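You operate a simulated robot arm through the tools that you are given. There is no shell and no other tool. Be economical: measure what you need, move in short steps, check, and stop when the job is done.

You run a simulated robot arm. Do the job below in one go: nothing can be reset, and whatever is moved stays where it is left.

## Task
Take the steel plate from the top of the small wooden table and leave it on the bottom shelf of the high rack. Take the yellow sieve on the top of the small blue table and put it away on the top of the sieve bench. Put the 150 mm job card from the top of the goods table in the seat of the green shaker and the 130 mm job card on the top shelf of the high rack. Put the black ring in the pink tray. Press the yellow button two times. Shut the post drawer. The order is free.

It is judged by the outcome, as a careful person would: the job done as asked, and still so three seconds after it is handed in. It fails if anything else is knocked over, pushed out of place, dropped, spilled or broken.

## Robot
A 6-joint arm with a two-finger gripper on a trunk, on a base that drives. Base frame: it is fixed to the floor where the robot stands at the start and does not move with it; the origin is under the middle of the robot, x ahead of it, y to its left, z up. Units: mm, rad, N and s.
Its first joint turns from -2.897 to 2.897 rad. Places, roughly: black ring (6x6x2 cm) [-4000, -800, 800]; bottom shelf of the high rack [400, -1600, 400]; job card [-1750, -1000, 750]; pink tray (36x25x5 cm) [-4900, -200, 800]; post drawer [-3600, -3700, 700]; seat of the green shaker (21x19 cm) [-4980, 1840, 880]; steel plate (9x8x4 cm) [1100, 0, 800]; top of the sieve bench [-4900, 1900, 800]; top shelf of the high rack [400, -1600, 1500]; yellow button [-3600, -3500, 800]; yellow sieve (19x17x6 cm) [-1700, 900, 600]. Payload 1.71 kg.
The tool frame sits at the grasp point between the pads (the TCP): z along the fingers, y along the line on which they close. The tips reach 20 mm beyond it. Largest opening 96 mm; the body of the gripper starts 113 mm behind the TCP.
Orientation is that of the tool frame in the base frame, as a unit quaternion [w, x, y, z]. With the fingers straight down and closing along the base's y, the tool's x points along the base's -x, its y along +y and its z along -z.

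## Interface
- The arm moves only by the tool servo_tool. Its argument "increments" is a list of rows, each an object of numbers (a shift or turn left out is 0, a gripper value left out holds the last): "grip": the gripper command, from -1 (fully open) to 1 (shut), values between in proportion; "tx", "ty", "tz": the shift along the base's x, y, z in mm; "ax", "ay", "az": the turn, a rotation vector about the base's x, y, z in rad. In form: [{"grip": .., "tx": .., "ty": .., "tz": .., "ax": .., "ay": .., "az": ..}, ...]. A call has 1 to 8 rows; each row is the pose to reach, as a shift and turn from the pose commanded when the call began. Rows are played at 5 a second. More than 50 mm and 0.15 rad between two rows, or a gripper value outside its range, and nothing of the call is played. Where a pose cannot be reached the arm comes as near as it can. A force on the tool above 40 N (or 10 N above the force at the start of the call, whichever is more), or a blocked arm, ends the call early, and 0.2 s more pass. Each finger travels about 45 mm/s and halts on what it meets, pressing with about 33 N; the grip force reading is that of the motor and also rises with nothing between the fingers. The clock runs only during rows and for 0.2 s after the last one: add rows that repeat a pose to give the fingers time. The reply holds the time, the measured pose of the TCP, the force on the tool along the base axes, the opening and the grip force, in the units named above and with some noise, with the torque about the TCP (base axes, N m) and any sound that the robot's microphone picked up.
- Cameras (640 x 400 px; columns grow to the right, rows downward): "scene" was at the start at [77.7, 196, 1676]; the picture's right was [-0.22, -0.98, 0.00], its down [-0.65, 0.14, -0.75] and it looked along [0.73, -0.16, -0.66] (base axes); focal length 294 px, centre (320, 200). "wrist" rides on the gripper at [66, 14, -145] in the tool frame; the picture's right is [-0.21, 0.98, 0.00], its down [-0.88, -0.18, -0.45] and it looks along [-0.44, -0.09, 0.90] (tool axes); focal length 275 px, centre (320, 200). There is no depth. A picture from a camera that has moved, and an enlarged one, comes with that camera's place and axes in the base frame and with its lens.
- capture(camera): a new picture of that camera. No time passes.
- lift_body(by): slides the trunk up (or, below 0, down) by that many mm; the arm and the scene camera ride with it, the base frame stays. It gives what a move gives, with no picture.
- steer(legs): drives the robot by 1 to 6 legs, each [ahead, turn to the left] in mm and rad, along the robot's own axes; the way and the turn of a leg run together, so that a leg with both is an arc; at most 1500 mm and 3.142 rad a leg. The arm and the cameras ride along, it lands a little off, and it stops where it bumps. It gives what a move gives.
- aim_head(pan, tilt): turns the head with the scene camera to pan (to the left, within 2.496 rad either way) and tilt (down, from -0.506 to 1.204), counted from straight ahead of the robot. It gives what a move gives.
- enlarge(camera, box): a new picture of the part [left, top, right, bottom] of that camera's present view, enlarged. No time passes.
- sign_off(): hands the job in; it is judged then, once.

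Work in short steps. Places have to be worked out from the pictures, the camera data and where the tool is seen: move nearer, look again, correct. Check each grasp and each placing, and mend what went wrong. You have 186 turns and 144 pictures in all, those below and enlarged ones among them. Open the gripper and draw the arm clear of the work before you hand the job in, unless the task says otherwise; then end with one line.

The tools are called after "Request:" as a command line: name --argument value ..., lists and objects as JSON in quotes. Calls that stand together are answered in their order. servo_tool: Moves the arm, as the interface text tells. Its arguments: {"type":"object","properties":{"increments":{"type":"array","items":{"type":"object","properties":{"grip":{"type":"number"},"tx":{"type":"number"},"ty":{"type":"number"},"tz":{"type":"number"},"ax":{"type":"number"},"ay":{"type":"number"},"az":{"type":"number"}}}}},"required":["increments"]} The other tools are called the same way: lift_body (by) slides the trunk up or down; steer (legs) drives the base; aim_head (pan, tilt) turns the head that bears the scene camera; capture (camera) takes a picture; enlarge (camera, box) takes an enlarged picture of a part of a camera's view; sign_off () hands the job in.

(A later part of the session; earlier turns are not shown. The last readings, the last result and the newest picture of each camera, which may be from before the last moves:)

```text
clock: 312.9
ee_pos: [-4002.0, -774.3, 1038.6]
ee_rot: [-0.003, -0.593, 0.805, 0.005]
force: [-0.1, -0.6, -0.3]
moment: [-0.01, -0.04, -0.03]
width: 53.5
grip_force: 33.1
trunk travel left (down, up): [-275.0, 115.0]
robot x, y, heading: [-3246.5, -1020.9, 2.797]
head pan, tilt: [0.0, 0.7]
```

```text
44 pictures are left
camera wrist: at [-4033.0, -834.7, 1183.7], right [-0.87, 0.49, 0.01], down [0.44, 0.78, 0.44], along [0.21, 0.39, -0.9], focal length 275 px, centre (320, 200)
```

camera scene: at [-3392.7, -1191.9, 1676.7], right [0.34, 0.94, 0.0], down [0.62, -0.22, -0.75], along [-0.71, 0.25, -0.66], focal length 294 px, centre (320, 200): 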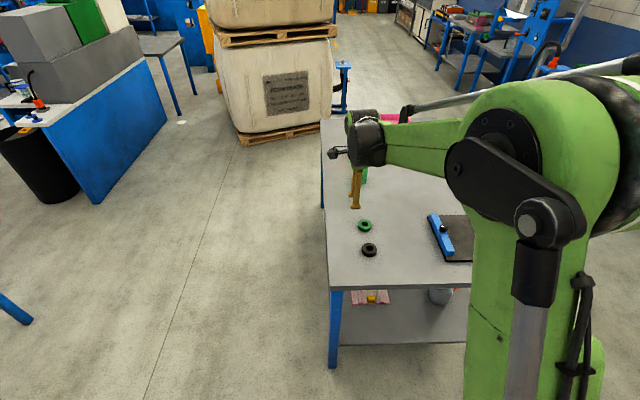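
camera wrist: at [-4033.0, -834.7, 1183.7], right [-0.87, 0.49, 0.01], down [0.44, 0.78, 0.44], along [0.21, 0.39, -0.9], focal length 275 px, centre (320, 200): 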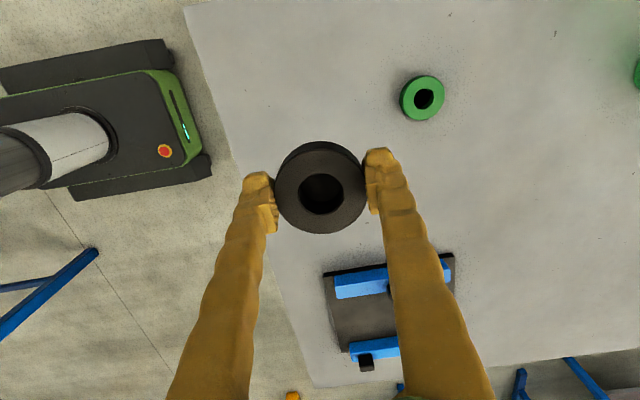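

Ring held. I drive round to the aisle side of the table, facing the pink tray.

Request:
steer --legs '[[0, -1.227], [1370, 0], [0, 1.38], [1408, 0], [0, 1.437]]'

Request:
aim_head --pan 0.0 --tilt 0.7

Request:
capture --camera "scene"

Request:
capture --camera "wrist"

```text
clock: 346.8
ee_pos: [-4833.3, -155.7, 1038.8]
ee_rot: [0.007, 0.991, -0.133, 0.0]
force: [-0.3, 0.1, -0.4]
moment: [0.01, 0.0, 0.01]
width: 53.0
grip_force: 32.8
trunk travel left (down, up): [-275.0, 115.0]
robot x, y, heading: [-4618.6, 612.2, -1.875]
head pan, tilt: [0.0, 0.7]
```

```text
clock: 347.4
ee_pos: [-4829.1, -139.4, 1050.1]
ee_rot: [0.014, 0.991, -0.134, -0.003]
force: [-0.1, 0.8, -0.4]
moment: [-0.06, 0.01, -0.01]
width: 53.5
grip_force: 33.1
trunk travel left (down, up): [-275.0, 115.0]
robot x, y, heading: [-4618.1, 615.5, -1.875]
head pan, tilt: [0.0, 0.7]
```

```text
43 pictures are left
camera scene: at [-4444.5, 474.2, 1676.9], right [-0.95, 0.3, 0.0], down [0.2, 0.62, -0.76], along [-0.23, -0.72, -0.65], focal length 294 px, centre (320, 200)
```

scene: 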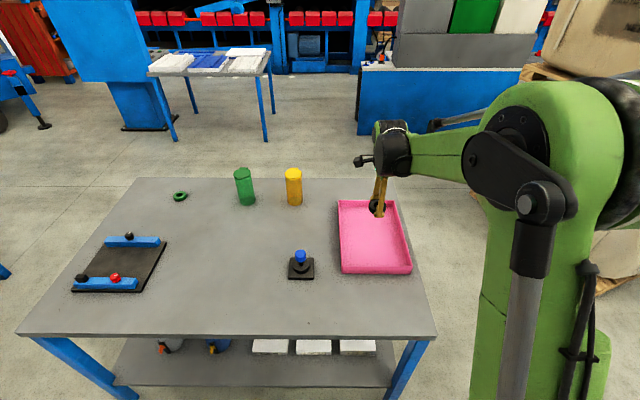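

```text
42 pictures are left
camera wrist: at [-4768.6, -167.3, 1195.6], right [-0.46, -0.89, 0.03], down [-0.79, 0.42, 0.44], along [-0.4, 0.18, -0.9], focal length 275 px, centre (320, 200)
```

wrist: 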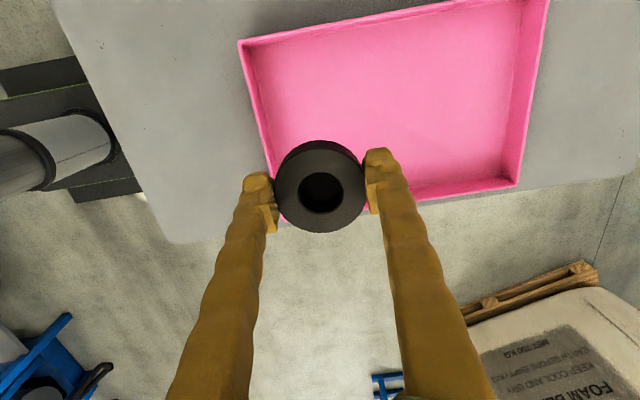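

Tray interior centre ≈ (-4868, -248). I move over it, level, and descend to z ≈ 880.

Request:
servo_tool --increments '[{"tx": -12, "ty": -35, "tz": 0, "ax": 0.013, "ay": -0.005}, {"tx": -24, "ty": -70, "tz": -20, "ax": 0.027, "ay": -0.01}, {"tx": -38, "ty": -106, "tz": -50, "ax": 0.027, "ay": -0.01}, {"tx": -38, "ty": -106, "tz": -90, "ax": 0.027, "ay": -0.01}, {"tx": -38, "ty": -106, "tz": -130, "ax": 0.027, "ay": -0.01}, {"tx": -38, "ty": -106, "tz": -165, "ax": 0.027, "ay": -0.01}, {"tx": -38, "ty": -106, "tz": -165, "ax": 0.027, "ay": -0.01}]'

Request:
capture --camera "wrist"

```text
clock: 349.0
ee_pos: [-4868.5, -246.9, 882.2]
ee_rot: [-0.001, 0.991, -0.133, 0.001]
force: [0.6, -0.7, -0.5]
moment: [0.01, -0.01, -0.03]
width: 53.4
grip_force: 32.7
trunk travel left (down, up): [-275.0, 115.0]
robot x, y, heading: [-4620.0, 614.9, -1.882]
head pan, tilt: [0.0, 0.7]
```

```text
41 pictures are left
camera wrist: at [-4808.3, -278.9, 1027.9], right [-0.46, -0.89, 0.0], down [-0.8, 0.41, 0.44], along [-0.39, 0.2, -0.9], focal length 275 px, centre (320, 200)
```

wrist: 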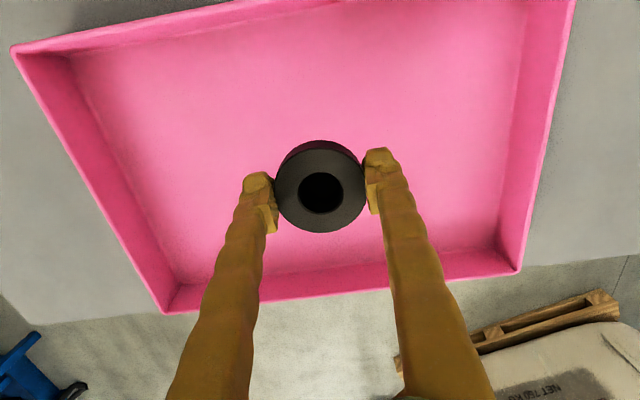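

Well inside the tray. I lower to ≈ 815 then ease to contact.

Request:
servo_tool --increments '[{"tz": -25}, {"tz": -50}, {"tz": -66}, {"tz": -70}, {"tz": -73}, {"tz": -73}]'

Request:
servo_tool --increments '[{"tz": -3}, {"tz": -6}, {"tz": -8}, {"tz": -10}]'

```text
clock: 350.4
ee_pos: [-4866.6, -246.9, 811.3]
ee_rot: [-0.001, 0.991, -0.133, 0.002]
force: [0.2, -0.2, -0.5]
moment: [-0.03, 0.04, 0.01]
width: 53.3
grip_force: 33.3
trunk travel left (down, up): [-275.0, 115.0]
robot x, y, heading: [-4621.2, 613.2, -1.877]
head pan, tilt: [0.0, 0.7]
```

```text
clock: 351.4
ee_pos: [-4863.0, -233.8, 818.5]
ee_rot: [0.008, 0.991, -0.133, -0.002]
force: [0.0, 0.6, 0.0]
moment: [-0.06, 0.05, -0.01]
width: 53.2
grip_force: 32.8
trunk travel left (down, up): [-275.0, 115.0]
robot x, y, heading: [-4617.2, 611.6, -1.883]
head pan, tilt: [0.0, 0.7]
stopped in row 4: the force on the tool passed its limit at 45 N (the readings are from after the stop); the commanded pose is now the measured one
```

Contact near 803; the arm recoiled to 818. I lower 13 mm and release.

Request:
servo_tool --increments '[{"tz": -6}, {"tz": -12}, {"tz": -14}, {"tz": -14, "grip": 0.4}, {"tz": -14, "grip": -0.5}, {"tz": -14, "grip": -0.8}, {"tz": 10}, {"tz": 50}]'

Request:
servo_tool --increments '[{"tz": 45}, {"tz": 90}, {"tz": 135}, {"tz": 180}]'

Request:
capture --camera "wrist"

```text
clock: 352.3
ee_pos: [-4860.8, -223.9, 818.7]
ee_rot: [0.016, 0.991, -0.133, -0.002]
force: [0.4, 0.0, 0.7]
moment: [-0.05, 0.02, -0.02]
width: 53.4
grip_force: 33.0
trunk travel left (down, up): [-275.0, 115.0]
robot x, y, heading: [-4620.9, 616.2, -1.877]
head pan, tilt: [0.0, 0.7]
stopped in row 4: the force on the tool passed its limit at 42 N (the readings are from after the stop); the commanded pose is now the measured one
```

```text
clock: 353.3
ee_pos: [-4861.2, -223.8, 996.2]
ee_rot: [0.015, 0.991, -0.133, -0.002]
force: [0.6, -0.4, 0.5]
moment: [0.0, -0.03, -0.01]
width: 53.5
grip_force: 32.9
trunk travel left (down, up): [-275.0, 115.0]
robot x, y, heading: [-4617.5, 610.3, -1.877]
head pan, tilt: [0.0, 0.7]
```

```text
40 pictures are left
camera wrist: at [-4800.5, -251.6, 1142.4], right [-0.46, -0.89, 0.03], down [-0.79, 0.42, 0.44], along [-0.4, 0.18, -0.9], focal length 275 px, centre (320, 200)
```

wrist: 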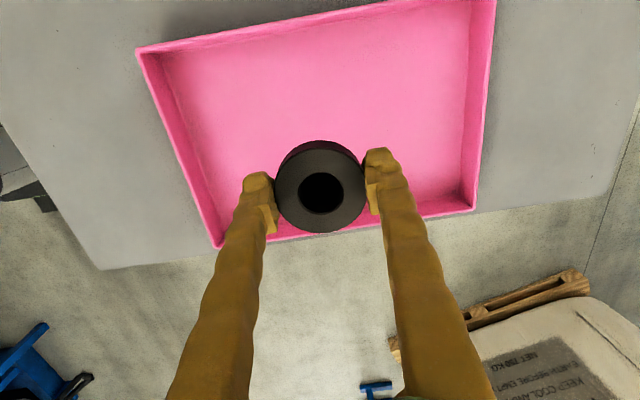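

Still held. I level, descend to z ≈ 808 (just above contact), then open.

Request:
servo_tool --increments '[{"ty": -8, "tz": -45, "ax": 0.015, "ay": -0.004}, {"ty": -15, "tz": -90, "ax": 0.031, "ay": -0.008}, {"ty": -15, "tz": -130, "ax": 0.031, "ay": -0.008}, {"ty": -15, "tz": -165, "ax": 0.031, "ay": -0.008}, {"ty": -15, "tz": -180, "ax": 0.031, "ay": -0.008}, {"ty": -15, "tz": -184, "ax": 0.031, "ay": -0.008}, {"ty": -15, "tz": -184, "ax": 0.031, "ay": -0.008}]'

Request:
servo_tool --increments '[{"tz": -1, "grip": 0.6}, {"tz": -1, "grip": -0.5}, {"tz": -1, "grip": -0.7}, {"tz": 0, "grip": -0.7}, {"tz": 20}, {"tz": 65}, {"tz": 110}, {"tz": 155}]'

Request:
capture --camera "wrist"

```text
clock: 354.9
ee_pos: [-4860.1, -240.1, 811.9]
ee_rot: [-0.001, 0.991, -0.134, 0.0]
force: [-0.2, 0.1, -0.4]
moment: [0.0, 0.03, 0.01]
width: 53.4
grip_force: 33.1
trunk travel left (down, up): [-275.0, 115.0]
robot x, y, heading: [-4615.0, 611.7, -1.872]
head pan, tilt: [0.0, 0.7]
```

```text
clock: 356.7
ee_pos: [-4859.8, -238.8, 967.1]
ee_rot: [-0.001, 0.991, -0.133, 0.0]
force: [-0.1, -0.8, -0.8]
moment: [-0.01, -0.03, 0.01]
width: 81.8
grip_force: 0.0
trunk travel left (down, up): [-275.0, 115.0]
robot x, y, heading: [-4616.5, 611.8, -1.878]
head pan, tilt: [0.0, 0.7]
```

```text
39 pictures are left
camera wrist: at [-4800.9, -271.3, 1112.2], right [-0.46, -0.89, 0.0], down [-0.8, 0.41, 0.45], along [-0.4, 0.2, -0.9], focal length 275 px, centre (320, 200)
```

wrist: 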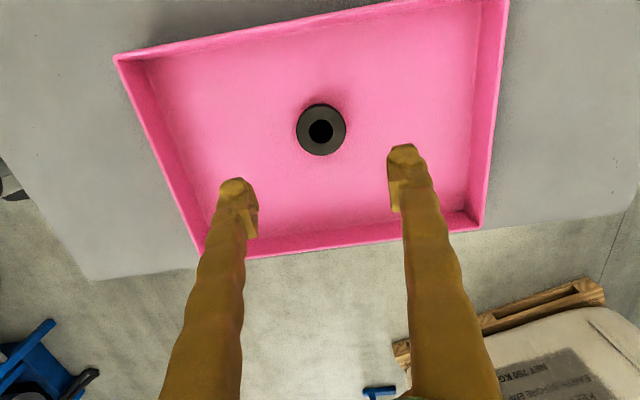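

The ring lies in the tray. Next the post (blue kiosk near (-3500,-3450)); I retract a little, drive there, and look for its front.

Request:
servo_tool --increments '[{"tx": 8, "ty": 30, "tz": 30}, {"tx": 16, "ty": 60, "tz": 60}, {"tx": 24, "ty": 85, "tz": 80}]'

Request:
steer --legs '[[0, 1.687], [1396, 0], [0, -1.38], [1500, 0], [700, 0]]'

Request:
aim_head --pan 0.0 --tilt 0.4

Request:
capture --camera "scene"

```text
clock: 357.5
ee_pos: [-4835.8, -155.1, 1048.4]
ee_rot: [-0.001, 0.991, -0.133, 0.001]
force: [-0.2, -0.5, 0.6]
moment: [0.04, 0.02, -0.01]
width: 81.5
grip_force: 0.1
trunk travel left (down, up): [-275.0, 115.0]
robot x, y, heading: [-4618.7, 615.0, -1.876]
head pan, tilt: [0.0, 0.7]
```

```text
clock: 392.9
ee_pos: [-3248.5, -2656.7, 1047.2]
ee_rot: [-0.001, 1.0, 0.017, 0.0]
force: [-0.1, -1.0, -0.6]
moment: [0.0, 0.01, 0.03]
width: 81.4
grip_force: 0.1
trunk travel left (down, up): [-275.0, 115.0]
robot x, y, heading: [-3268.6, -1860.1, -1.571]
head pan, tilt: [0.0, 0.7]
```

```text
clock: 393.7
ee_pos: [-3246.4, -2640.6, 1059.8]
ee_rot: [0.008, 1.0, 0.017, -0.001]
force: [-0.8, 0.2, 0.5]
moment: [-0.06, 0.01, 0.0]
width: 81.7
grip_force: 0.0
trunk travel left (down, up): [-275.0, 115.0]
robot x, y, heading: [-3265.2, -1856.8, -1.578]
head pan, tilt: [0.0, 0.4]
```

```text
38 pictures are left
camera scene: at [-3061.4, -1949.0, 1703.3], right [-1.0, 0.01, 0.0], down [0.0, 0.4, -0.91], along [0.0, -0.91, -0.4], focal length 294 px, centre (320, 200)
```

scene: 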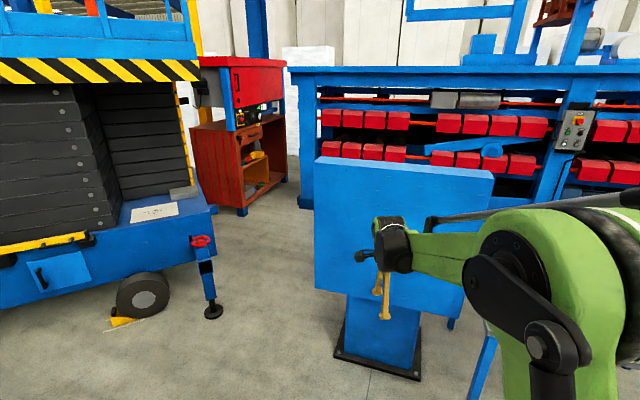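

The kiosk's plain back faces me, so its controls face south. There is a ≈ 780 mm gap between it and the lift; I go to (-2660, -2500) facing south and look before passing.

Request:
steer --legs '[[0, 0.762], [883, 0], [0, -0.755]]'

Request:
capture --camera "scene"

```text
clock: 406.0
ee_pos: [-2628.6, -3288.6, 1059.0]
ee_rot: [0.007, 1.0, 0.024, 0.001]
force: [-0.8, -0.7, -0.1]
moment: [0.01, 0.01, 0.06]
width: 81.7
grip_force: 0.1
trunk travel left (down, up): [-275.0, 115.0]
robot x, y, heading: [-2656.4, -2508.3, -1.563]
head pan, tilt: [0.0, 0.4]
```

```text
37 pictures are left
camera scene: at [-2447.6, -2595.0, 1703.4], right [-1.0, 0.0, 0.0], down [0.0, 0.4, -0.91], along [0.0, -0.91, -0.4], focal length 294 px, centre (320, 200)
```

scene: 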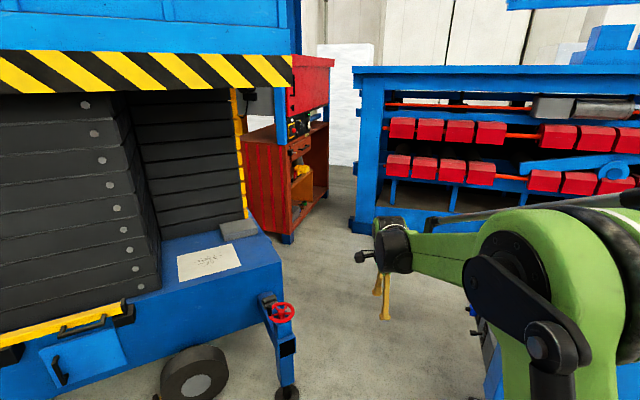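

The lift's raised platform corner is near my head-camera side; centring at x ≈ -2735 gives ≈ 100 mm each side. I jog 80 mm west and drive through.

Request:
steer --legs '[[0, -0.2], [400, 0], [0, 0.192], [1450, 0]]'

Request:
aim_head --pan -1.6 --tilt 0.5

Request:
capture --camera "scene"

```text
clock: 420.7
ee_pos: [-2717.7, -5121.5, 1070.4]
ee_rot: [0.013, 1.0, 0.019, -0.001]
force: [-0.6, -0.2, -0.6]
moment: [-0.03, 0.03, 0.0]
width: 81.4
grip_force: 0.0
trunk travel left (down, up): [-275.0, 115.0]
robot x, y, heading: [-2741.6, -4356.8, -1.573]
head pan, tilt: [0.0, 0.4]
```

```text
clock: 422.4
ee_pos: [-2717.4, -5105.3, 1080.8]
ee_rot: [0.021, 1.0, 0.017, -0.002]
force: [-0.1, 0.2, -0.2]
moment: [0.02, -0.01, -0.03]
width: 81.6
grip_force: 0.2
trunk travel left (down, up): [-275.0, 115.0]
robot x, y, heading: [-2739.2, -4355.7, -1.575]
head pan, tilt: [-1.6, 0.499]
```

```text
36 pictures are left
camera scene: at [-2622.3, -4348.9, 1695.8], right [0.03, 1.0, 0.02], down [0.48, 0.0, -0.88], along [-0.88, 0.04, -0.48], focal length 294 px, centre (320, 200)
```

scene: 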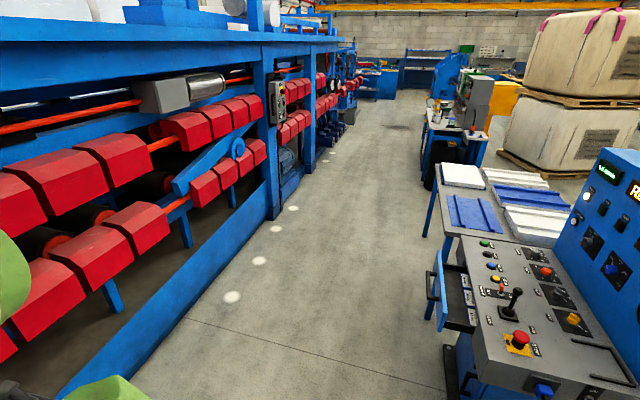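

The control desk faces south with an open drawer. I enlarge it to identify the yellow button.

Request:
enlarge --camera "scene" --box '[420, 220, 640, 400]'

```text
2.22 times, centred on (530, 310) of scene
camera zoom: at [-2622.3, -4348.9, 1695.8], right [0.03, 1.0, 0.02], down [0.48, 0.0, -0.88], along [-0.88, 0.04, -0.48], focal length 654 px, centre (-147, -44)
```

zoom: 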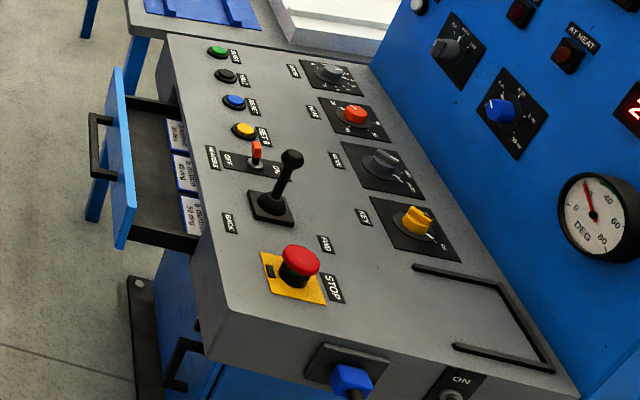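

The yellow button (4th in the front row) is at about (-3548, -3546); the desk front faces (-0.315, -0.95), the drawer front is near (-3600, -3740, 710). I drive to a stance ≈ 940 mm square in front.

Request:
steer --legs '[[0, -1.437], [1112, 0], [0, -2.02]]'

Request:
aim_head --pan 0.0 --tilt 0.75

Request:
capture --camera "scene"

Request:
capture --camera "wrist"

```text
clock: 443.0
ee_pos: [-3644.3, -3778.6, 1080.6]
ee_rot: [0.004, 0.138, 0.99, 0.02]
force: [-0.1, -0.5, -0.4]
moment: [0.05, 0.01, 0.03]
width: 81.7
grip_force: 0.1
trunk travel left (down, up): [-275.0, 115.0]
robot x, y, heading: [-3864.5, -4497.4, 1.26]
head pan, tilt: [-1.6, 0.499]
```

```text
clock: 444.7
ee_pos: [-3649.6, -3794.7, 1091.6]
ee_rot: [0.005, 0.138, 0.99, 0.028]
force: [0.2, 0.8, 0.3]
moment: [0.0, 0.03, 0.0]
width: 82.2
grip_force: 0.0
trunk travel left (down, up): [-275.0, 115.0]
robot x, y, heading: [-3862.1, -4501.3, 1.258]
head pan, tilt: [0.0, 0.75]
```

```text
34 pictures are left
camera scene: at [-4039.4, -4357.0, 1672.5], right [0.95, -0.31, 0.0], down [-0.22, -0.66, -0.72], along [0.23, 0.68, -0.69], focal length 294 px, centre (320, 200)
```

scene: 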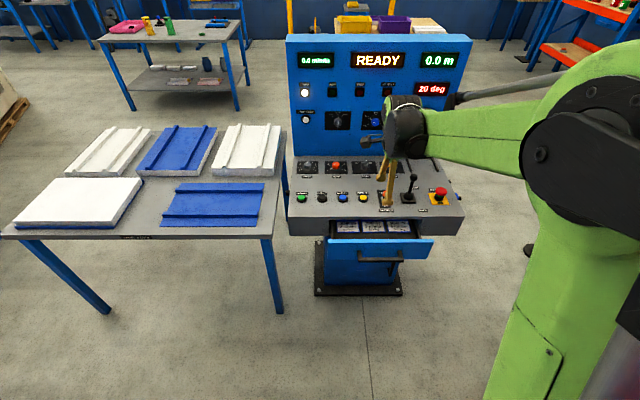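

```text
33 pictures are left
camera wrist: at [-3711.7, -3772.5, 1237.1], right [0.46, 0.88, 0.06], down [0.79, -0.44, 0.44], along [0.41, -0.16, -0.9], focal length 275 px, centre (320, 200)
```

wrist: 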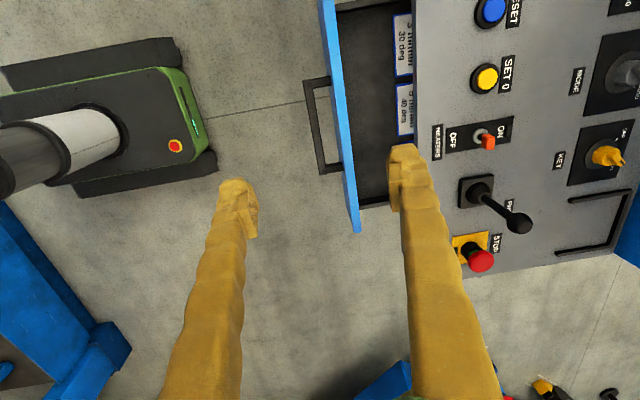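

The yellow SET 0 button triangulates to (-3580, -3550, 820). I drive 100 mm nearer and close the gripper for pressing.

Request:
steer --legs '[[100, 0]]'

Request:
servo_tool --increments '[{"grip": 1, "tz": 0, "ax": -0.02, "ay": 0.006}, {"tz": -10, "ax": -0.04, "ay": 0.012}, {"tz": -20, "ax": -0.055, "ay": 0.018}, {"tz": -20, "ax": -0.055, "ay": 0.018}, {"tz": -20, "ax": -0.055, "ay": 0.018}, {"tz": -20, "ax": -0.055, "ay": 0.018}]'

```text
clock: 446.0
ee_pos: [-3617.7, -3699.2, 1091.4]
ee_rot: [0.005, 0.138, 0.99, 0.029]
force: [0.1, -0.4, 0.2]
moment: [0.01, 0.04, 0.0]
width: 81.5
grip_force: 0.1
trunk travel left (down, up): [-275.0, 115.0]
robot x, y, heading: [-3834.1, -4400.6, 1.256]
head pan, tilt: [0.0, 0.75]
```

```text
clock: 447.4
ee_pos: [-3622.8, -3713.7, 1081.4]
ee_rot: [0.001, 0.137, 0.991, 0.006]
force: [0.2, -0.1, -1.2]
moment: [-0.03, -0.02, -0.01]
width: 0.0
grip_force: 29.3
trunk travel left (down, up): [-275.0, 115.0]
robot x, y, heading: [-3828.7, -4403.0, 1.247]
head pan, tilt: [0.0, 0.75]
```

Now I move over the button at TCP z ≈ 900.

Request:
servo_tool --increments '[{"tx": 10, "ty": 40, "tz": 0}, {"tx": 21, "ty": 80, "tz": -10}, {"tx": 32, "ty": 120, "tz": -30}, {"tx": 43, "ty": 164, "tz": -50}, {"tx": 43, "ty": 164, "tz": -95}, {"tx": 43, "ty": 164, "tz": -140}, {"tx": 43, "ty": 164, "tz": -180}, {"tx": 43, "ty": 164, "tz": -180}]'

Request:
capture --camera "wrist"

```text
clock: 449.2
ee_pos: [-3580.3, -3550.8, 900.0]
ee_rot: [0.002, 0.137, 0.991, 0.007]
force: [0.5, 0.1, 0.4]
moment: [-0.05, 0.02, 0.01]
width: 0.0
grip_force: 29.7
trunk travel left (down, up): [-275.0, 115.0]
robot x, y, heading: [-3833.4, -4402.3, 1.251]
head pan, tilt: [0.0, 0.75]
```

```text
32 pictures are left
camera wrist: at [-3640.9, -3522.2, 1045.5], right [0.47, 0.89, 0.01], down [0.79, -0.42, 0.44], along [0.4, -0.2, -0.9], focal length 275 px, centre (320, 200)
```

wrist: 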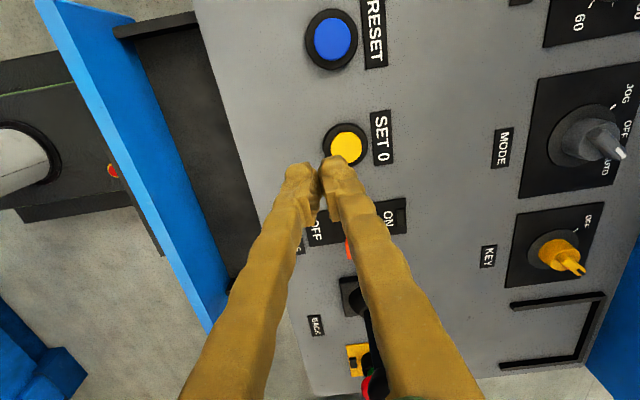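

The button is ≈ 22 mm off to the right in view, at about (-3567, -3531, ~790). I shift and come down to TCP z 835.

Request:
servo_tool --increments '[{"tx": 7, "ty": 10, "tz": -15}, {"tx": 13, "ty": 19, "tz": -35}, {"tx": 13, "ty": 19, "tz": -55}, {"tx": 13, "ty": 19, "tz": -65}, {"tx": 13, "ty": 19, "tz": -65}]'

Request:
capture --camera "wrist"

```text
clock: 450.4
ee_pos: [-3567.4, -3530.8, 835.9]
ee_rot: [0.002, 0.138, 0.99, 0.007]
force: [-0.3, 0.3, -0.1]
moment: [0.03, 0.03, -0.03]
width: 0.0
grip_force: 28.9
trunk travel left (down, up): [-275.0, 115.0]
robot x, y, heading: [-3833.2, -4401.5, 1.254]
head pan, tilt: [0.0, 0.75]
```

```text
31 pictures are left
camera wrist: at [-3627.7, -3503.3, 981.9], right [0.47, 0.89, 0.01], down [0.79, -0.42, 0.44], along [0.4, -0.2, -0.9], focal length 275 px, centre (320, 200)
```

wrist: 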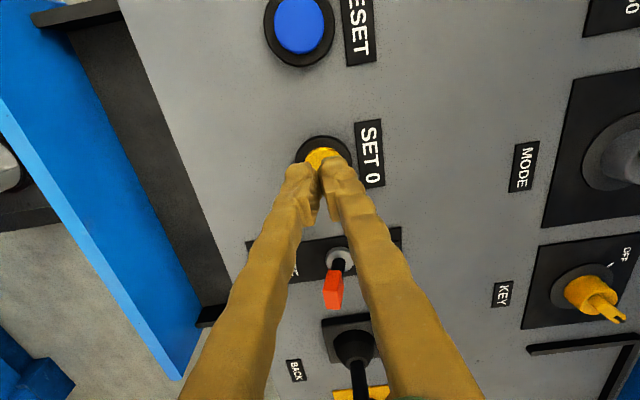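

The tips are right over the button. I press slowly in 3 mm steps.

Request:
servo_tool --increments '[{"tz": -4}, {"tz": -8}, {"tz": -12}, {"tz": -15}]'

```text
clock: 451.4
ee_pos: [-3566.3, -3532.4, 822.2]
ee_rot: [0.002, 0.138, 0.99, 0.006]
force: [-0.2, 0.5, 0.3]
moment: [0.01, 0.04, -0.01]
width: 0.3
grip_force: 29.5
trunk travel left (down, up): [-275.0, 115.0]
robot x, y, heading: [-3832.0, -4403.3, 1.257]
head pan, tilt: [0.0, 0.75]
```

Request:
servo_tool --increments '[{"tz": -2}, {"tz": -4}, {"tz": -6}, {"tz": -7}]'

```text
clock: 452.4
ee_pos: [-3566.5, -3532.2, 813.5]
ee_rot: [0.002, 0.138, 0.99, 0.007]
force: [0.2, -0.2, 0.4]
moment: [0.0, 0.02, -0.01]
width: 0.0
grip_force: 29.2
trunk travel left (down, up): [-275.0, 115.0]
robot x, y, heading: [-3831.3, -4404.5, 1.253]
head pan, tilt: [0.0, 0.75]
```

No contact yet at tips ≈ 793; I continue carefully downward.

Request:
servo_tool --increments '[{"tz": -2}, {"tz": -4}, {"tz": -5}, {"tz": -6}]'

```text
clock: 453.4
ee_pos: [-3566.4, -3532.1, 808.9]
ee_rot: [0.002, 0.137, 0.99, 0.007]
force: [1.7, 0.0, 3.9]
moment: [-0.01, -0.02, 0.01]
width: 6.1
grip_force: 29.7
trunk travel left (down, up): [-275.0, 115.0]
robot x, y, heading: [-3834.2, -4404.3, 1.252]
head pan, tilt: [0.0, 0.75]
heard: click
```

A click was heard: first press registered. I raise 12 mm to release, then look at the result before pressing again.

Request:
servo_tool --increments '[{"tz": 4, "grip": 1}, {"tz": 8}, {"tz": 12}, {"tz": 12}]'

```text
clock: 454.4
ee_pos: [-3566.7, -3531.2, 820.9]
ee_rot: [0.002, 0.138, 0.99, 0.007]
force: [-0.7, -0.1, -0.1]
moment: [-0.02, 0.01, 0.0]
width: 0.0
grip_force: 28.9
trunk travel left (down, up): [-275.0, 115.0]
robot x, y, heading: [-3830.0, -4404.2, 1.252]
head pan, tilt: [0.0, 0.75]
```

Second press: down by the same 12 mm.

Request:
servo_tool --increments '[{"tz": -4}, {"tz": -8}, {"tz": -10}, {"tz": -12}]'

```text
clock: 455.4
ee_pos: [-3566.4, -3532.4, 809.6]
ee_rot: [0.002, 0.137, 0.991, 0.007]
force: [0.1, 1.2, 4.9]
moment: [0.04, 0.01, 0.0]
width: 6.0
grip_force: 29.1
trunk travel left (down, up): [-275.0, 115.0]
robot x, y, heading: [-3832.2, -4401.4, 1.261]
head pan, tilt: [0.0, 0.75]
heard: click
```

Second click: two presses done. I raise clear and back off 230 mm to get working room for the drawer.

Request:
servo_tool --increments '[{"tz": 30}, {"tz": 75}, {"tz": 120}, {"tz": 160}]'

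Request:
steer --legs '[[-230, 0]]'

Request:
capture --camera "wrist"

```text
clock: 456.4
ee_pos: [-3567.3, -3531.3, 969.8]
ee_rot: [0.001, 0.137, 0.991, 0.006]
force: [-0.6, 0.1, 0.4]
moment: [-0.02, -0.01, 0.01]
width: 0.0
grip_force: 29.2
trunk travel left (down, up): [-275.0, 115.0]
robot x, y, heading: [-3825.7, -4403.3, 1.255]
head pan, tilt: [0.0, 0.75]
```

```text
clock: 458.6
ee_pos: [-3639.6, -3749.4, 968.8]
ee_rot: [0.002, 0.137, 0.99, 0.008]
force: [0.1, 0.4, 0.6]
moment: [-0.04, 0.0, -0.03]
width: 0.0
grip_force: 29.8
trunk travel left (down, up): [-275.0, 115.0]
robot x, y, heading: [-3900.6, -4618.4, 1.249]
head pan, tilt: [0.0, 0.75]
```

```text
30 pictures are left
camera wrist: at [-3699.3, -3720.7, 1114.1], right [0.46, 0.89, 0.01], down [0.79, -0.42, 0.44], along [0.4, -0.19, -0.9], focal length 275 px, centre (320, 200)
```

wrist: 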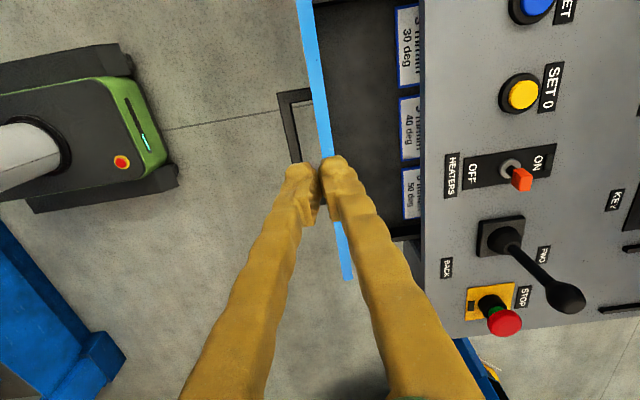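

I move the closed fingers to just outside the handle, (-3667, -3870), then lower to TCP z ≈ 712.

Request:
servo_tool --increments '[{"tx": -9, "ty": -40, "tz": 0}, {"tx": -18, "ty": -80, "tz": 0}, {"tx": -27, "ty": -121, "tz": 0}, {"tx": -27, "ty": -121, "tz": -45}, {"tx": -27, "ty": -121, "tz": -90}, {"tx": -27, "ty": -121, "tz": -135}, {"tx": -27, "ty": -121, "tz": -180}, {"tx": -27, "ty": -121, "tz": -225}]'

Request:
servo_tool --increments '[{"tz": -16}, {"tz": -32}, {"tz": -32}]'

Request:
capture --camera "wrist"

Request:
enlarge --camera "scene" --box '[280, 150, 480, 310]'

```text
clock: 460.4
ee_pos: [-3669.7, -3886.7, 755.8]
ee_rot: [0.003, 0.138, 0.99, 0.014]
force: [0.2, -0.6, 0.8]
moment: [0.05, -0.01, 0.02]
width: 0.0
grip_force: 29.1
trunk travel left (down, up): [-275.0, 115.0]
robot x, y, heading: [-3900.8, -4617.6, 1.254]
head pan, tilt: [0.0, 0.75]
```

```text
clock: 461.1
ee_pos: [-3670.8, -3885.1, 723.5]
ee_rot: [0.002, 0.137, 0.99, 0.013]
force: [0.4, 0.4, 0.2]
moment: [-0.01, 0.02, 0.02]
width: 0.0
grip_force: 29.8
trunk travel left (down, up): [-275.0, 115.0]
robot x, y, heading: [-3904.9, -4620.5, 1.254]
head pan, tilt: [0.0, 0.75]
```

```text
29 pictures are left
camera wrist: at [-3731.4, -3858.6, 869.7], right [0.46, 0.89, 0.03], down [0.79, -0.43, 0.44], along [0.4, -0.18, -0.9], focal length 275 px, centre (320, 200)
```

wrist: 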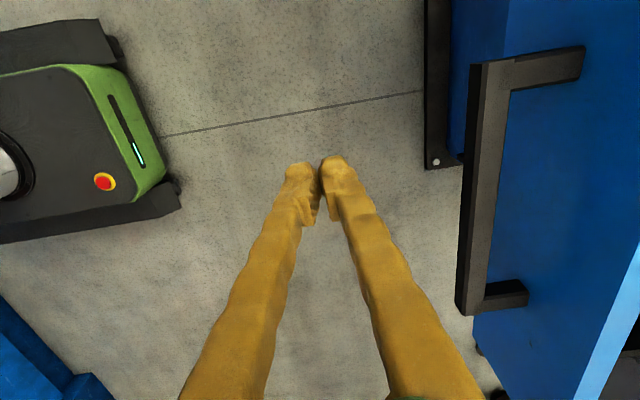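

```text
2.50 times, centred on (380, 230) of scene
camera zoom: at [-4079.3, -4478.1, 1672.5], right [0.95, -0.31, 0.0], down [-0.22, -0.66, -0.72], along [0.23, 0.68, -0.69], focal length 736 px, centre (170, 125)
```

zoom: 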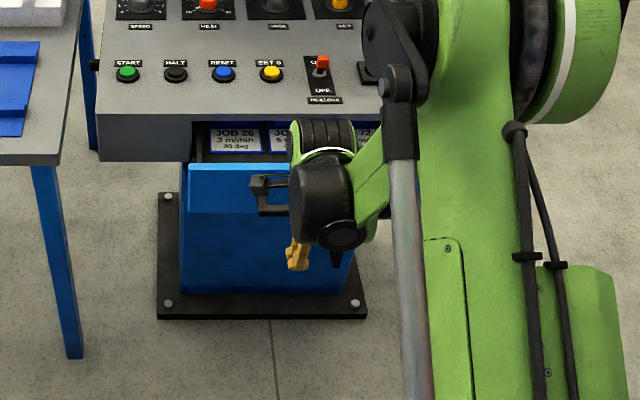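

The handle is ahead at finger height, 35 mm to the east. I shift to its middle and approach, then push along (0.28, 0.96).

Request:
servo_tool --increments '[{"tx": 15, "ty": 5}, {"tx": 30, "ty": 15}, {"tx": 40, "ty": 32}, {"tx": 46, "ty": 52}]'

Request:
servo_tool --increments '[{"tx": 6, "ty": 19}, {"tx": 11, "ty": 38}, {"tx": 17, "ty": 58}, {"tx": 22, "ty": 77}, {"tx": 28, "ty": 96}, {"tx": 34, "ty": 115}]'

Request:
capture --camera "wrist"

```text
clock: 462.1
ee_pos: [-3623.9, -3831.9, 724.4]
ee_rot: [0.003, 0.137, 0.99, 0.015]
force: [0.5, -0.1, 0.4]
moment: [0.0, 0.02, 0.02]
width: 0.0
grip_force: 29.4
trunk travel left (down, up): [-275.0, 115.0]
robot x, y, heading: [-3904.7, -4620.3, 1.25]
head pan, tilt: [0.0, 0.75]
```

```text
clock: 463.6
ee_pos: [-3591.5, -3719.5, 724.5]
ee_rot: [0.003, 0.137, 0.99, 0.014]
force: [-10.2, -29.8, -7.0]
moment: [-0.13, 0.11, -0.21]
width: 0.1
grip_force: 29.4
trunk travel left (down, up): [-275.0, 115.0]
robot x, y, heading: [-3903.4, -4618.2, 1.251]
head pan, tilt: [0.0, 0.75]
```

```text
27 pictures are left
camera wrist: at [-3652.3, -3692.6, 869.7], right [0.46, 0.89, 0.03], down [0.79, -0.43, 0.44], along [0.4, -0.18, -0.9], focal length 275 px, centre (320, 200)
```

wrist: 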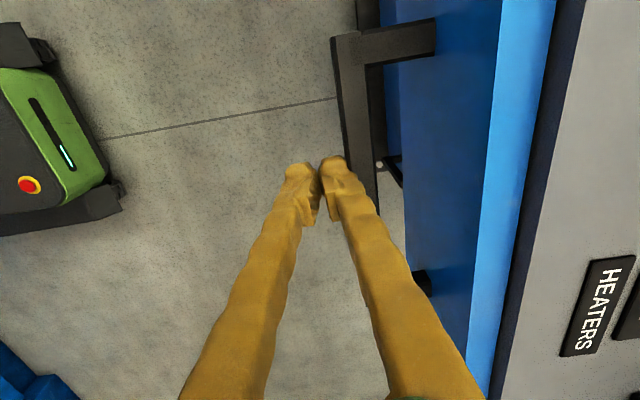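

The drawer has moved in; a narrow gap remains (force ≈ 31 N). I push on in small steps.

Request:
servo_tool --increments '[{"tx": 2, "ty": 7}, {"tx": 4, "ty": 14}, {"tx": 6, "ty": 21}, {"tx": 8, "ty": 28}]'

Request:
capture --camera "wrist"

```text
clock: 463.8
ee_pos: [-3595.2, -3731.6, 741.0]
ee_rot: [0.004, 0.138, 0.99, 0.02]
force: [-0.7, -0.7, 1.1]
moment: [0.06, 0.01, -0.01]
width: 0.1
grip_force: 29.1
trunk travel left (down, up): [-275.0, 115.0]
robot x, y, heading: [-3903.7, -4623.0, 1.251]
head pan, tilt: [0.0, 0.75]
stopped in row 1: the force on the tool passed its limit at 55 N (the readings are from after the stop); the commanded pose is now the measured one
```

```text
26 pictures are left
camera wrist: at [-3656.9, -3706.2, 886.2], right [0.46, 0.88, 0.04], down [0.79, -0.43, 0.44], along [0.41, -0.17, -0.9], focal length 275 px, centre (320, 200)
```

wrist: 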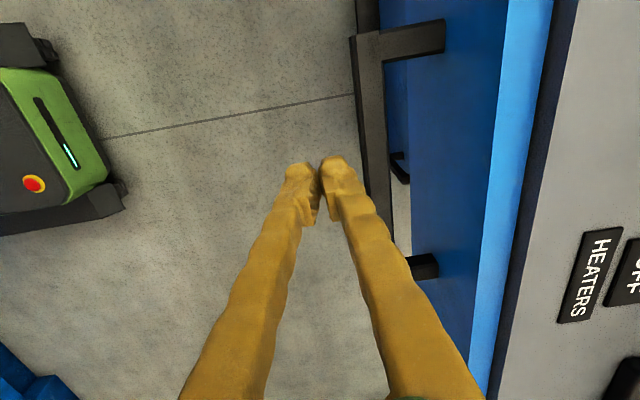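

Hard resistance (55 N), probably the stop. I check from the head camera.

Request:
enlarge --camera "scene" --box '[280, 130, 480, 290]'

```text
2.50 times, centred on (380, 210) of scene
camera zoom: at [-4080.4, -4481.5, 1672.9], right [0.95, -0.31, 0.0], down [-0.22, -0.66, -0.72], along [0.23, 0.69, -0.69], focal length 736 px, centre (170, 175)
```

zoom: 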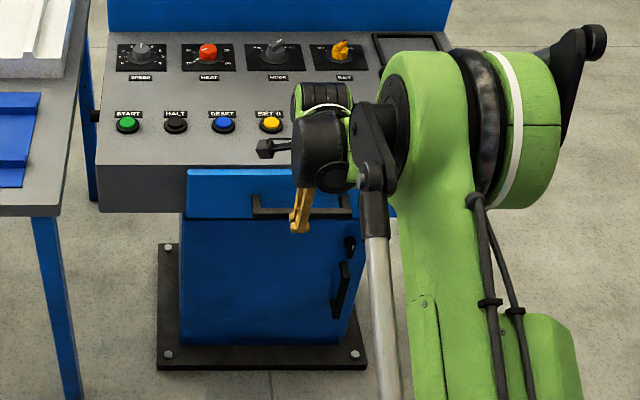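

It looks shut. I enlarge the wrist view of the seam to be sure.

Request:
enlarge --camera "wrist" --box '[440, 0, 640, 160]'

```text
2.50 times, centred on (540, 80) of wrist
camera zoom: at [-3656.9, -3706.2, 886.2], right [0.46, 0.88, 0.04], down [0.79, -0.43, 0.44], along [0.41, -0.17, -0.9], focal length 688 px, centre (-230, 500)
```

zoom: 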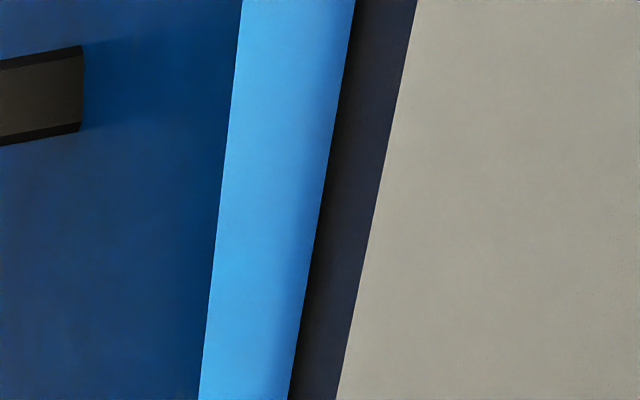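

Drawer is shut against the apron. I retreat the hand and raise it.

Request:
servo_tool --increments '[{"tx": -11, "ty": -38, "tz": 0}, {"tx": -22, "ty": -77, "tz": 5}, {"tx": -33, "ty": -110, "tz": 30}, {"tx": -44, "ty": -140, "tz": 65}, {"tx": -50, "ty": -170, "tz": 100}, {"tx": -55, "ty": -190, "tz": 140}, {"tx": -55, "ty": -190, "tz": 185}, {"tx": -55, "ty": -190, "tz": 230}]'

Request:
servo_tool --increments '[{"tz": 45}, {"tz": 90}, {"tz": 110}]'

Request:
steer --legs '[[0, 2.114], [-1192, 0], [0, 1.347]]'

```text
clock: 465.6
ee_pos: [-3650.3, -3919.6, 967.6]
ee_rot: [0.003, 0.137, 0.99, 0.019]
force: [0.2, 0.3, 0.0]
moment: [-0.02, -0.01, -0.03]
width: 0.4
grip_force: 28.8
trunk travel left (down, up): [-275.0, 115.0]
robot x, y, heading: [-3906.1, -4616.4, 1.254]
head pan, tilt: [0.0, 0.75]
```

```text
clock: 466.4
ee_pos: [-3648.3, -3918.7, 1078.5]
ee_rot: [0.003, 0.138, 0.99, 0.018]
force: [0.0, -0.1, -0.3]
moment: [-0.01, -0.02, -0.01]
width: 0.0
grip_force: 29.4
trunk travel left (down, up): [-275.0, 115.0]
robot x, y, heading: [-3902.6, -4623.4, 1.254]
head pan, tilt: [0.0, 0.75]
```

```text
clock: 487.6
ee_pos: [-2737.2, -5088.7, 1078.2]
ee_rot: [0.02, 0.999, 0.034, 0.0]
force: [0.6, 0.9, 0.0]
moment: [-0.01, 0.05, 0.0]
width: 0.2
grip_force: 29.4
trunk travel left (down, up): [-275.0, 115.0]
robot x, y, heading: [-2742.5, -4344.9, -1.542]
head pan, tilt: [0.0, 0.75]
```

I retrace backwards through the gap, then go to the lane west of the goods table.

Request:
steer --legs '[[0, -0.03], [-1500, 0], [-650, 0], [0, -2.455], [770, 0], [0, -0.686]]'

```text
clock: 519.6
ee_pos: [-3225.0, -864.3, 1088.1]
ee_rot: [0.0, -0.017, 1.0, 0.026]
force: [-1.1, 0.3, 0.5]
moment: [0.01, 0.02, 0.02]
width: 0.0
grip_force: 29.4
trunk travel left (down, up): [-275.0, 115.0]
robot x, y, heading: [-3248.0, -1593.6, 1.568]
head pan, tilt: [0.0, 0.75]
```

I continue: north, then east to (-2000, -150), and turn toward the sieve table.

Request:
steer --legs '[[1500, 0], [60, 0], [0, -1.661], [1253, 0], [0, 1.419]]'

Request:
aim_head --pan -0.05 --tilt 0.6

Request:
capture --camera "scene"

```text
clock: 550.3
ee_pos: [-1794.2, 524.9, 1098.7]
ee_rot: [0.006, 0.105, 0.994, 0.033]
force: [-0.4, -1.1, -0.1]
moment: [0.01, 0.01, 0.02]
width: 0.1
grip_force: 29.3
trunk travel left (down, up): [-275.0, 115.0]
robot x, y, heading: [-1984.5, -163.7, 1.321]
head pan, tilt: [0.0, 0.75]
```

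```text
clock: 551.0
ee_pos: [-1797.5, 509.3, 1109.0]
ee_rot: [0.006, 0.105, 0.994, 0.04]
force: [0.6, -0.5, 0.2]
moment: [0.0, 0.0, -0.02]
width: 0.0
grip_force: 29.1
trunk travel left (down, up): [-275.0, 115.0]
robot x, y, heading: [-1984.7, -161.4, 1.322]
head pan, tilt: [-0.051, 0.6]
```

```text
23 pictures are left
camera scene: at [-2165.6, -29.5, 1685.3], right [0.96, -0.3, 0.0], down [-0.17, -0.55, -0.82], along [0.24, 0.78, -0.58], focal length 294 px, centre (320, 200)
```

scene: 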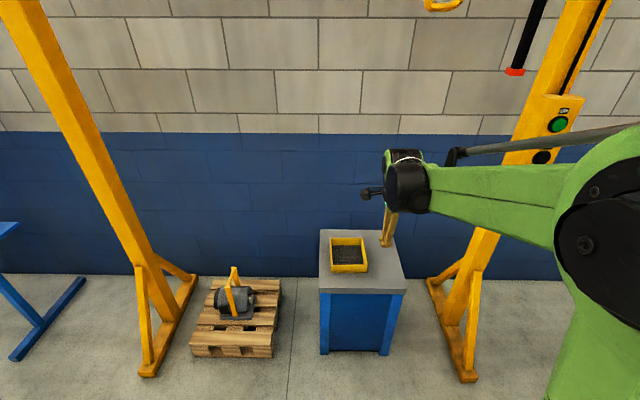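

Sieve at about (-1739, 895, z≈640) on the small cabinet. I drive 240 mm closer, lower the trunk 150 mm and look from the wrist.

Request:
steer --legs '[[240, 0]]'

Request:
lift_body --by -150

Request:
servo_tool --increments '[{"grip": -0.6, "ax": -0.02, "ay": 0.005}, {"ax": -0.045, "ay": 0.01}, {"ax": -0.08, "ay": 0.02}, {"ax": -0.08, "ay": 0.02}, {"ax": -0.08, "ay": 0.02}]'

Request:
capture --camera "wrist"

```text
clock: 553.3
ee_pos: [-1738.1, 744.2, 1108.3]
ee_rot: [0.005, 0.104, 0.994, 0.041]
force: [0.1, 0.3, -0.5]
moment: [0.01, 0.01, -0.03]
width: 0.0
grip_force: 29.8
trunk travel left (down, up): [-275.0, 115.0]
robot x, y, heading: [-1924.5, 72.4, 1.322]
head pan, tilt: [-0.051, 0.6]
```

```text
clock: 555.0
ee_pos: [-1743.1, 727.7, 968.2]
ee_rot: [0.007, 0.103, 0.993, 0.048]
force: [-0.1, 0.5, -0.6]
moment: [0.01, -0.01, 0.04]
width: 0.1
grip_force: 29.1
trunk travel left (down, up): [-125.0, 265.0]
robot x, y, heading: [-1926.0, 75.0, 1.32]
head pan, tilt: [-0.051, 0.6]
```

```text
clock: 556.2
ee_pos: [-1743.2, 727.8, 967.9]
ee_rot: [0.002, 0.104, 0.995, 0.007]
force: [0.2, -0.7, -0.2]
moment: [0.03, -0.02, -0.01]
width: 76.8
grip_force: 0.1
trunk travel left (down, up): [-125.0, 265.0]
robot x, y, heading: [-1923.3, 69.1, 1.317]
head pan, tilt: [-0.051, 0.6]
```

```text
22 pictures are left
camera wrist: at [-1805.2, 752.4, 1113.2], right [0.4, 0.91, 0.01], down [0.82, -0.37, 0.44], along [0.41, -0.17, -0.9], focal length 275 px, centre (320, 200)
```

wrist: 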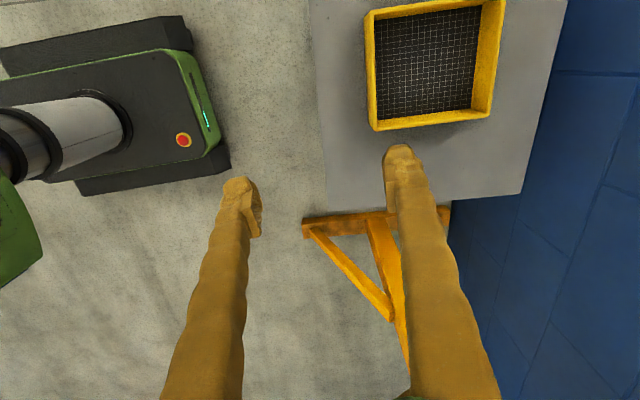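

The sieve's south wall centre is ≈ (-1753, 832), top ≈ z 645, normal at 75°. I move above it at z ≈ 740 with the fingers straddling the wall.

Request:
servo_tool --increments '[{"tx": -3, "ty": 30, "tz": -30, "az": -0.055, "ax": -0.01}, {"tx": -6, "ty": 60, "tz": -65, "az": -0.055, "ax": -0.014}, {"tx": -10, "ty": 90, "tz": -100, "az": -0.055, "ax": -0.014}, {"tx": -10, "ty": 104, "tz": -140, "az": -0.055, "ax": -0.014}, {"tx": -10, "ty": 104, "tz": -185, "az": -0.055, "ax": -0.014}, {"tx": -10, "ty": 104, "tz": -228, "az": -0.055, "ax": -0.014}, {"tx": -10, "ty": 104, "tz": -228, "az": -0.055, "ax": -0.014}]'

Request:
capture --camera "wrist"

```text
clock: 557.8
ee_pos: [-1753.0, 831.5, 740.1]
ee_rot: [0.003, 0.131, 0.991, 0.0]
force: [0.3, -0.8, 0.3]
moment: [-0.02, 0.01, 0.0]
width: 76.7
grip_force: 0.0
trunk travel left (down, up): [-125.0, 265.0]
robot x, y, heading: [-1928.1, 70.5, 1.316]
head pan, tilt: [-0.051, 0.6]
```

```text
21 pictures are left
camera wrist: at [-1813.2, 861.3, 884.5], right [0.45, 0.89, 0.0], down [0.8, -0.41, 0.45], along [0.4, -0.2, -0.89], focal length 275 px, centre (320, 200)
```

wrist: 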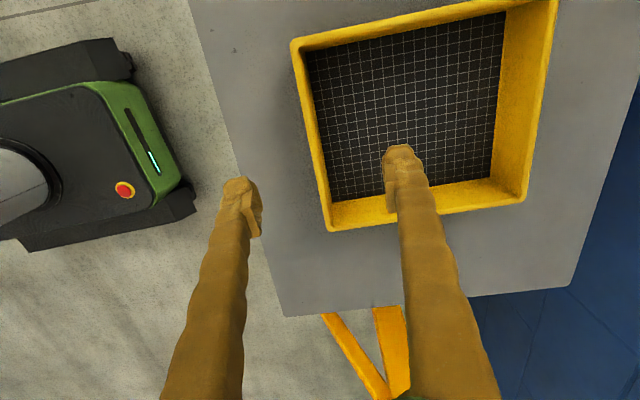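

Aligned on the wall. I descend to z ≈ 642 watching force.

Request:
servo_tool --increments '[{"tz": -25}, {"tz": -50}, {"tz": -70}, {"tz": -82}, {"tz": -90}, {"tz": -97}]'

Request:
capture --camera "wrist"

```text
clock: 559.2
ee_pos: [-1753.0, 831.4, 643.7]
ee_rot: [0.003, 0.131, 0.991, 0.0]
force: [0.4, -0.5, 0.3]
moment: [0.03, 0.02, 0.03]
width: 76.9
grip_force: 0.0
trunk travel left (down, up): [-125.0, 265.0]
robot x, y, heading: [-1923.3, 71.4, 1.318]
head pan, tilt: [-0.051, 0.6]
```

```text
20 pictures are left
camera wrist: at [-1813.3, 861.4, 788.1], right [0.45, 0.89, 0.0], down [0.8, -0.41, 0.45], along [0.4, -0.2, -0.89], focal length 275 px, centre (320, 200)
```

wrist: 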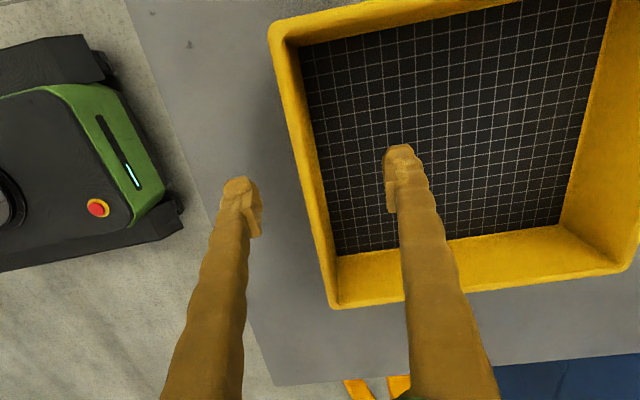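

Top of the wall is ≈ 8 mm below the TCP. I lower 12 mm more, shift 4 mm south, and close.

Request:
servo_tool --increments '[{"tx": -1, "ty": -4, "tz": -4}, {"tx": -1, "ty": -4, "tz": -8}, {"tx": -1, "ty": -4, "tz": -12}, {"tx": -1, "ty": -4, "tz": -12, "grip": -0.1}, {"tx": -1, "ty": -4, "tz": -12, "grip": 0.3}, {"tx": -1, "ty": -4, "tz": -12, "grip": 0.6}, {"tx": -1, "ty": -4, "tz": -12, "grip": 0.8}, {"tx": -1, "ty": -4, "tz": -12, "grip": 1}]'

Request:
servo_tool --increments '[{"grip": 1}, {"grip": 1}, {"grip": 1}]'

Request:
capture --camera "wrist"

```text
clock: 561.0
ee_pos: [-1754.1, 826.9, 630.2]
ee_rot: [0.003, 0.132, 0.991, 0.0]
force: [0.5, 0.5, -0.2]
moment: [0.04, -0.01, -0.05]
width: 6.1
grip_force: 23.3
trunk travel left (down, up): [-125.0, 265.0]
robot x, y, heading: [-1924.6, 73.7, 1.321]
head pan, tilt: [-0.051, 0.6]
```

```text
clock: 561.8
ee_pos: [-1753.3, 827.6, 631.7]
ee_rot: [0.002, 0.132, 0.991, -0.001]
force: [-0.1, 0.2, 0.9]
moment: [0.03, 0.03, -0.05]
width: 6.0
grip_force: 32.6
trunk travel left (down, up): [-125.0, 265.0]
robot x, y, heading: [-1926.3, 71.9, 1.316]
head pan, tilt: [-0.051, 0.6]
```

```text
19 pictures are left
camera wrist: at [-1814.4, 857.4, 776.0], right [0.45, 0.89, 0.0], down [0.8, -0.41, 0.45], along [0.4, -0.2, -0.89], focal length 275 px, centre (320, 200)
```

wrist: 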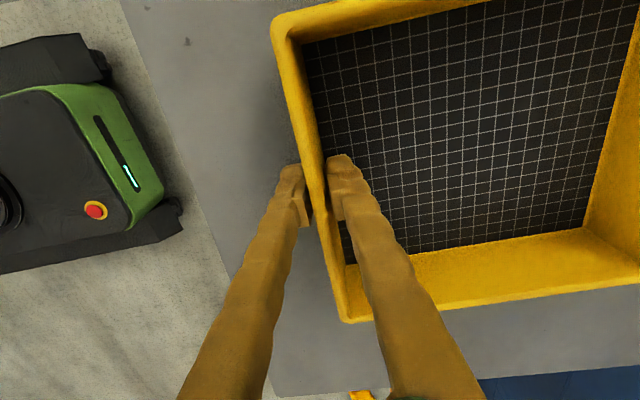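

Wall gripped (6 mm). I lift slowly and check.

Request:
servo_tool --increments '[{"tz": 5}, {"tz": 15}, {"tz": 35}, {"tz": 65}, {"tz": 100}, {"tz": 140}, {"tz": 180}]'

Request:
capture --camera "wrist"

```text
clock: 563.4
ee_pos: [-1753.4, 828.0, 810.5]
ee_rot: [0.002, 0.132, 0.991, 0.0]
force: [0.6, -0.2, -0.8]
moment: [-0.16, 0.04, -0.02]
width: 6.1
grip_force: 33.2
trunk travel left (down, up): [-125.0, 265.0]
robot x, y, heading: [-1925.8, 72.9, 1.324]
head pan, tilt: [-0.051, 0.6]
```

```text
18 pictures are left
camera wrist: at [-1814.7, 857.5, 955.6], right [0.45, 0.89, 0.0], down [0.8, -0.41, 0.45], along [0.4, -0.2, -0.89], focal length 275 px, centre (320, 200)
```

wrist: 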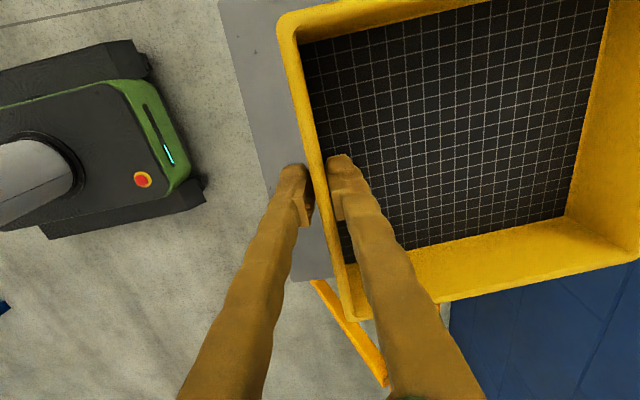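

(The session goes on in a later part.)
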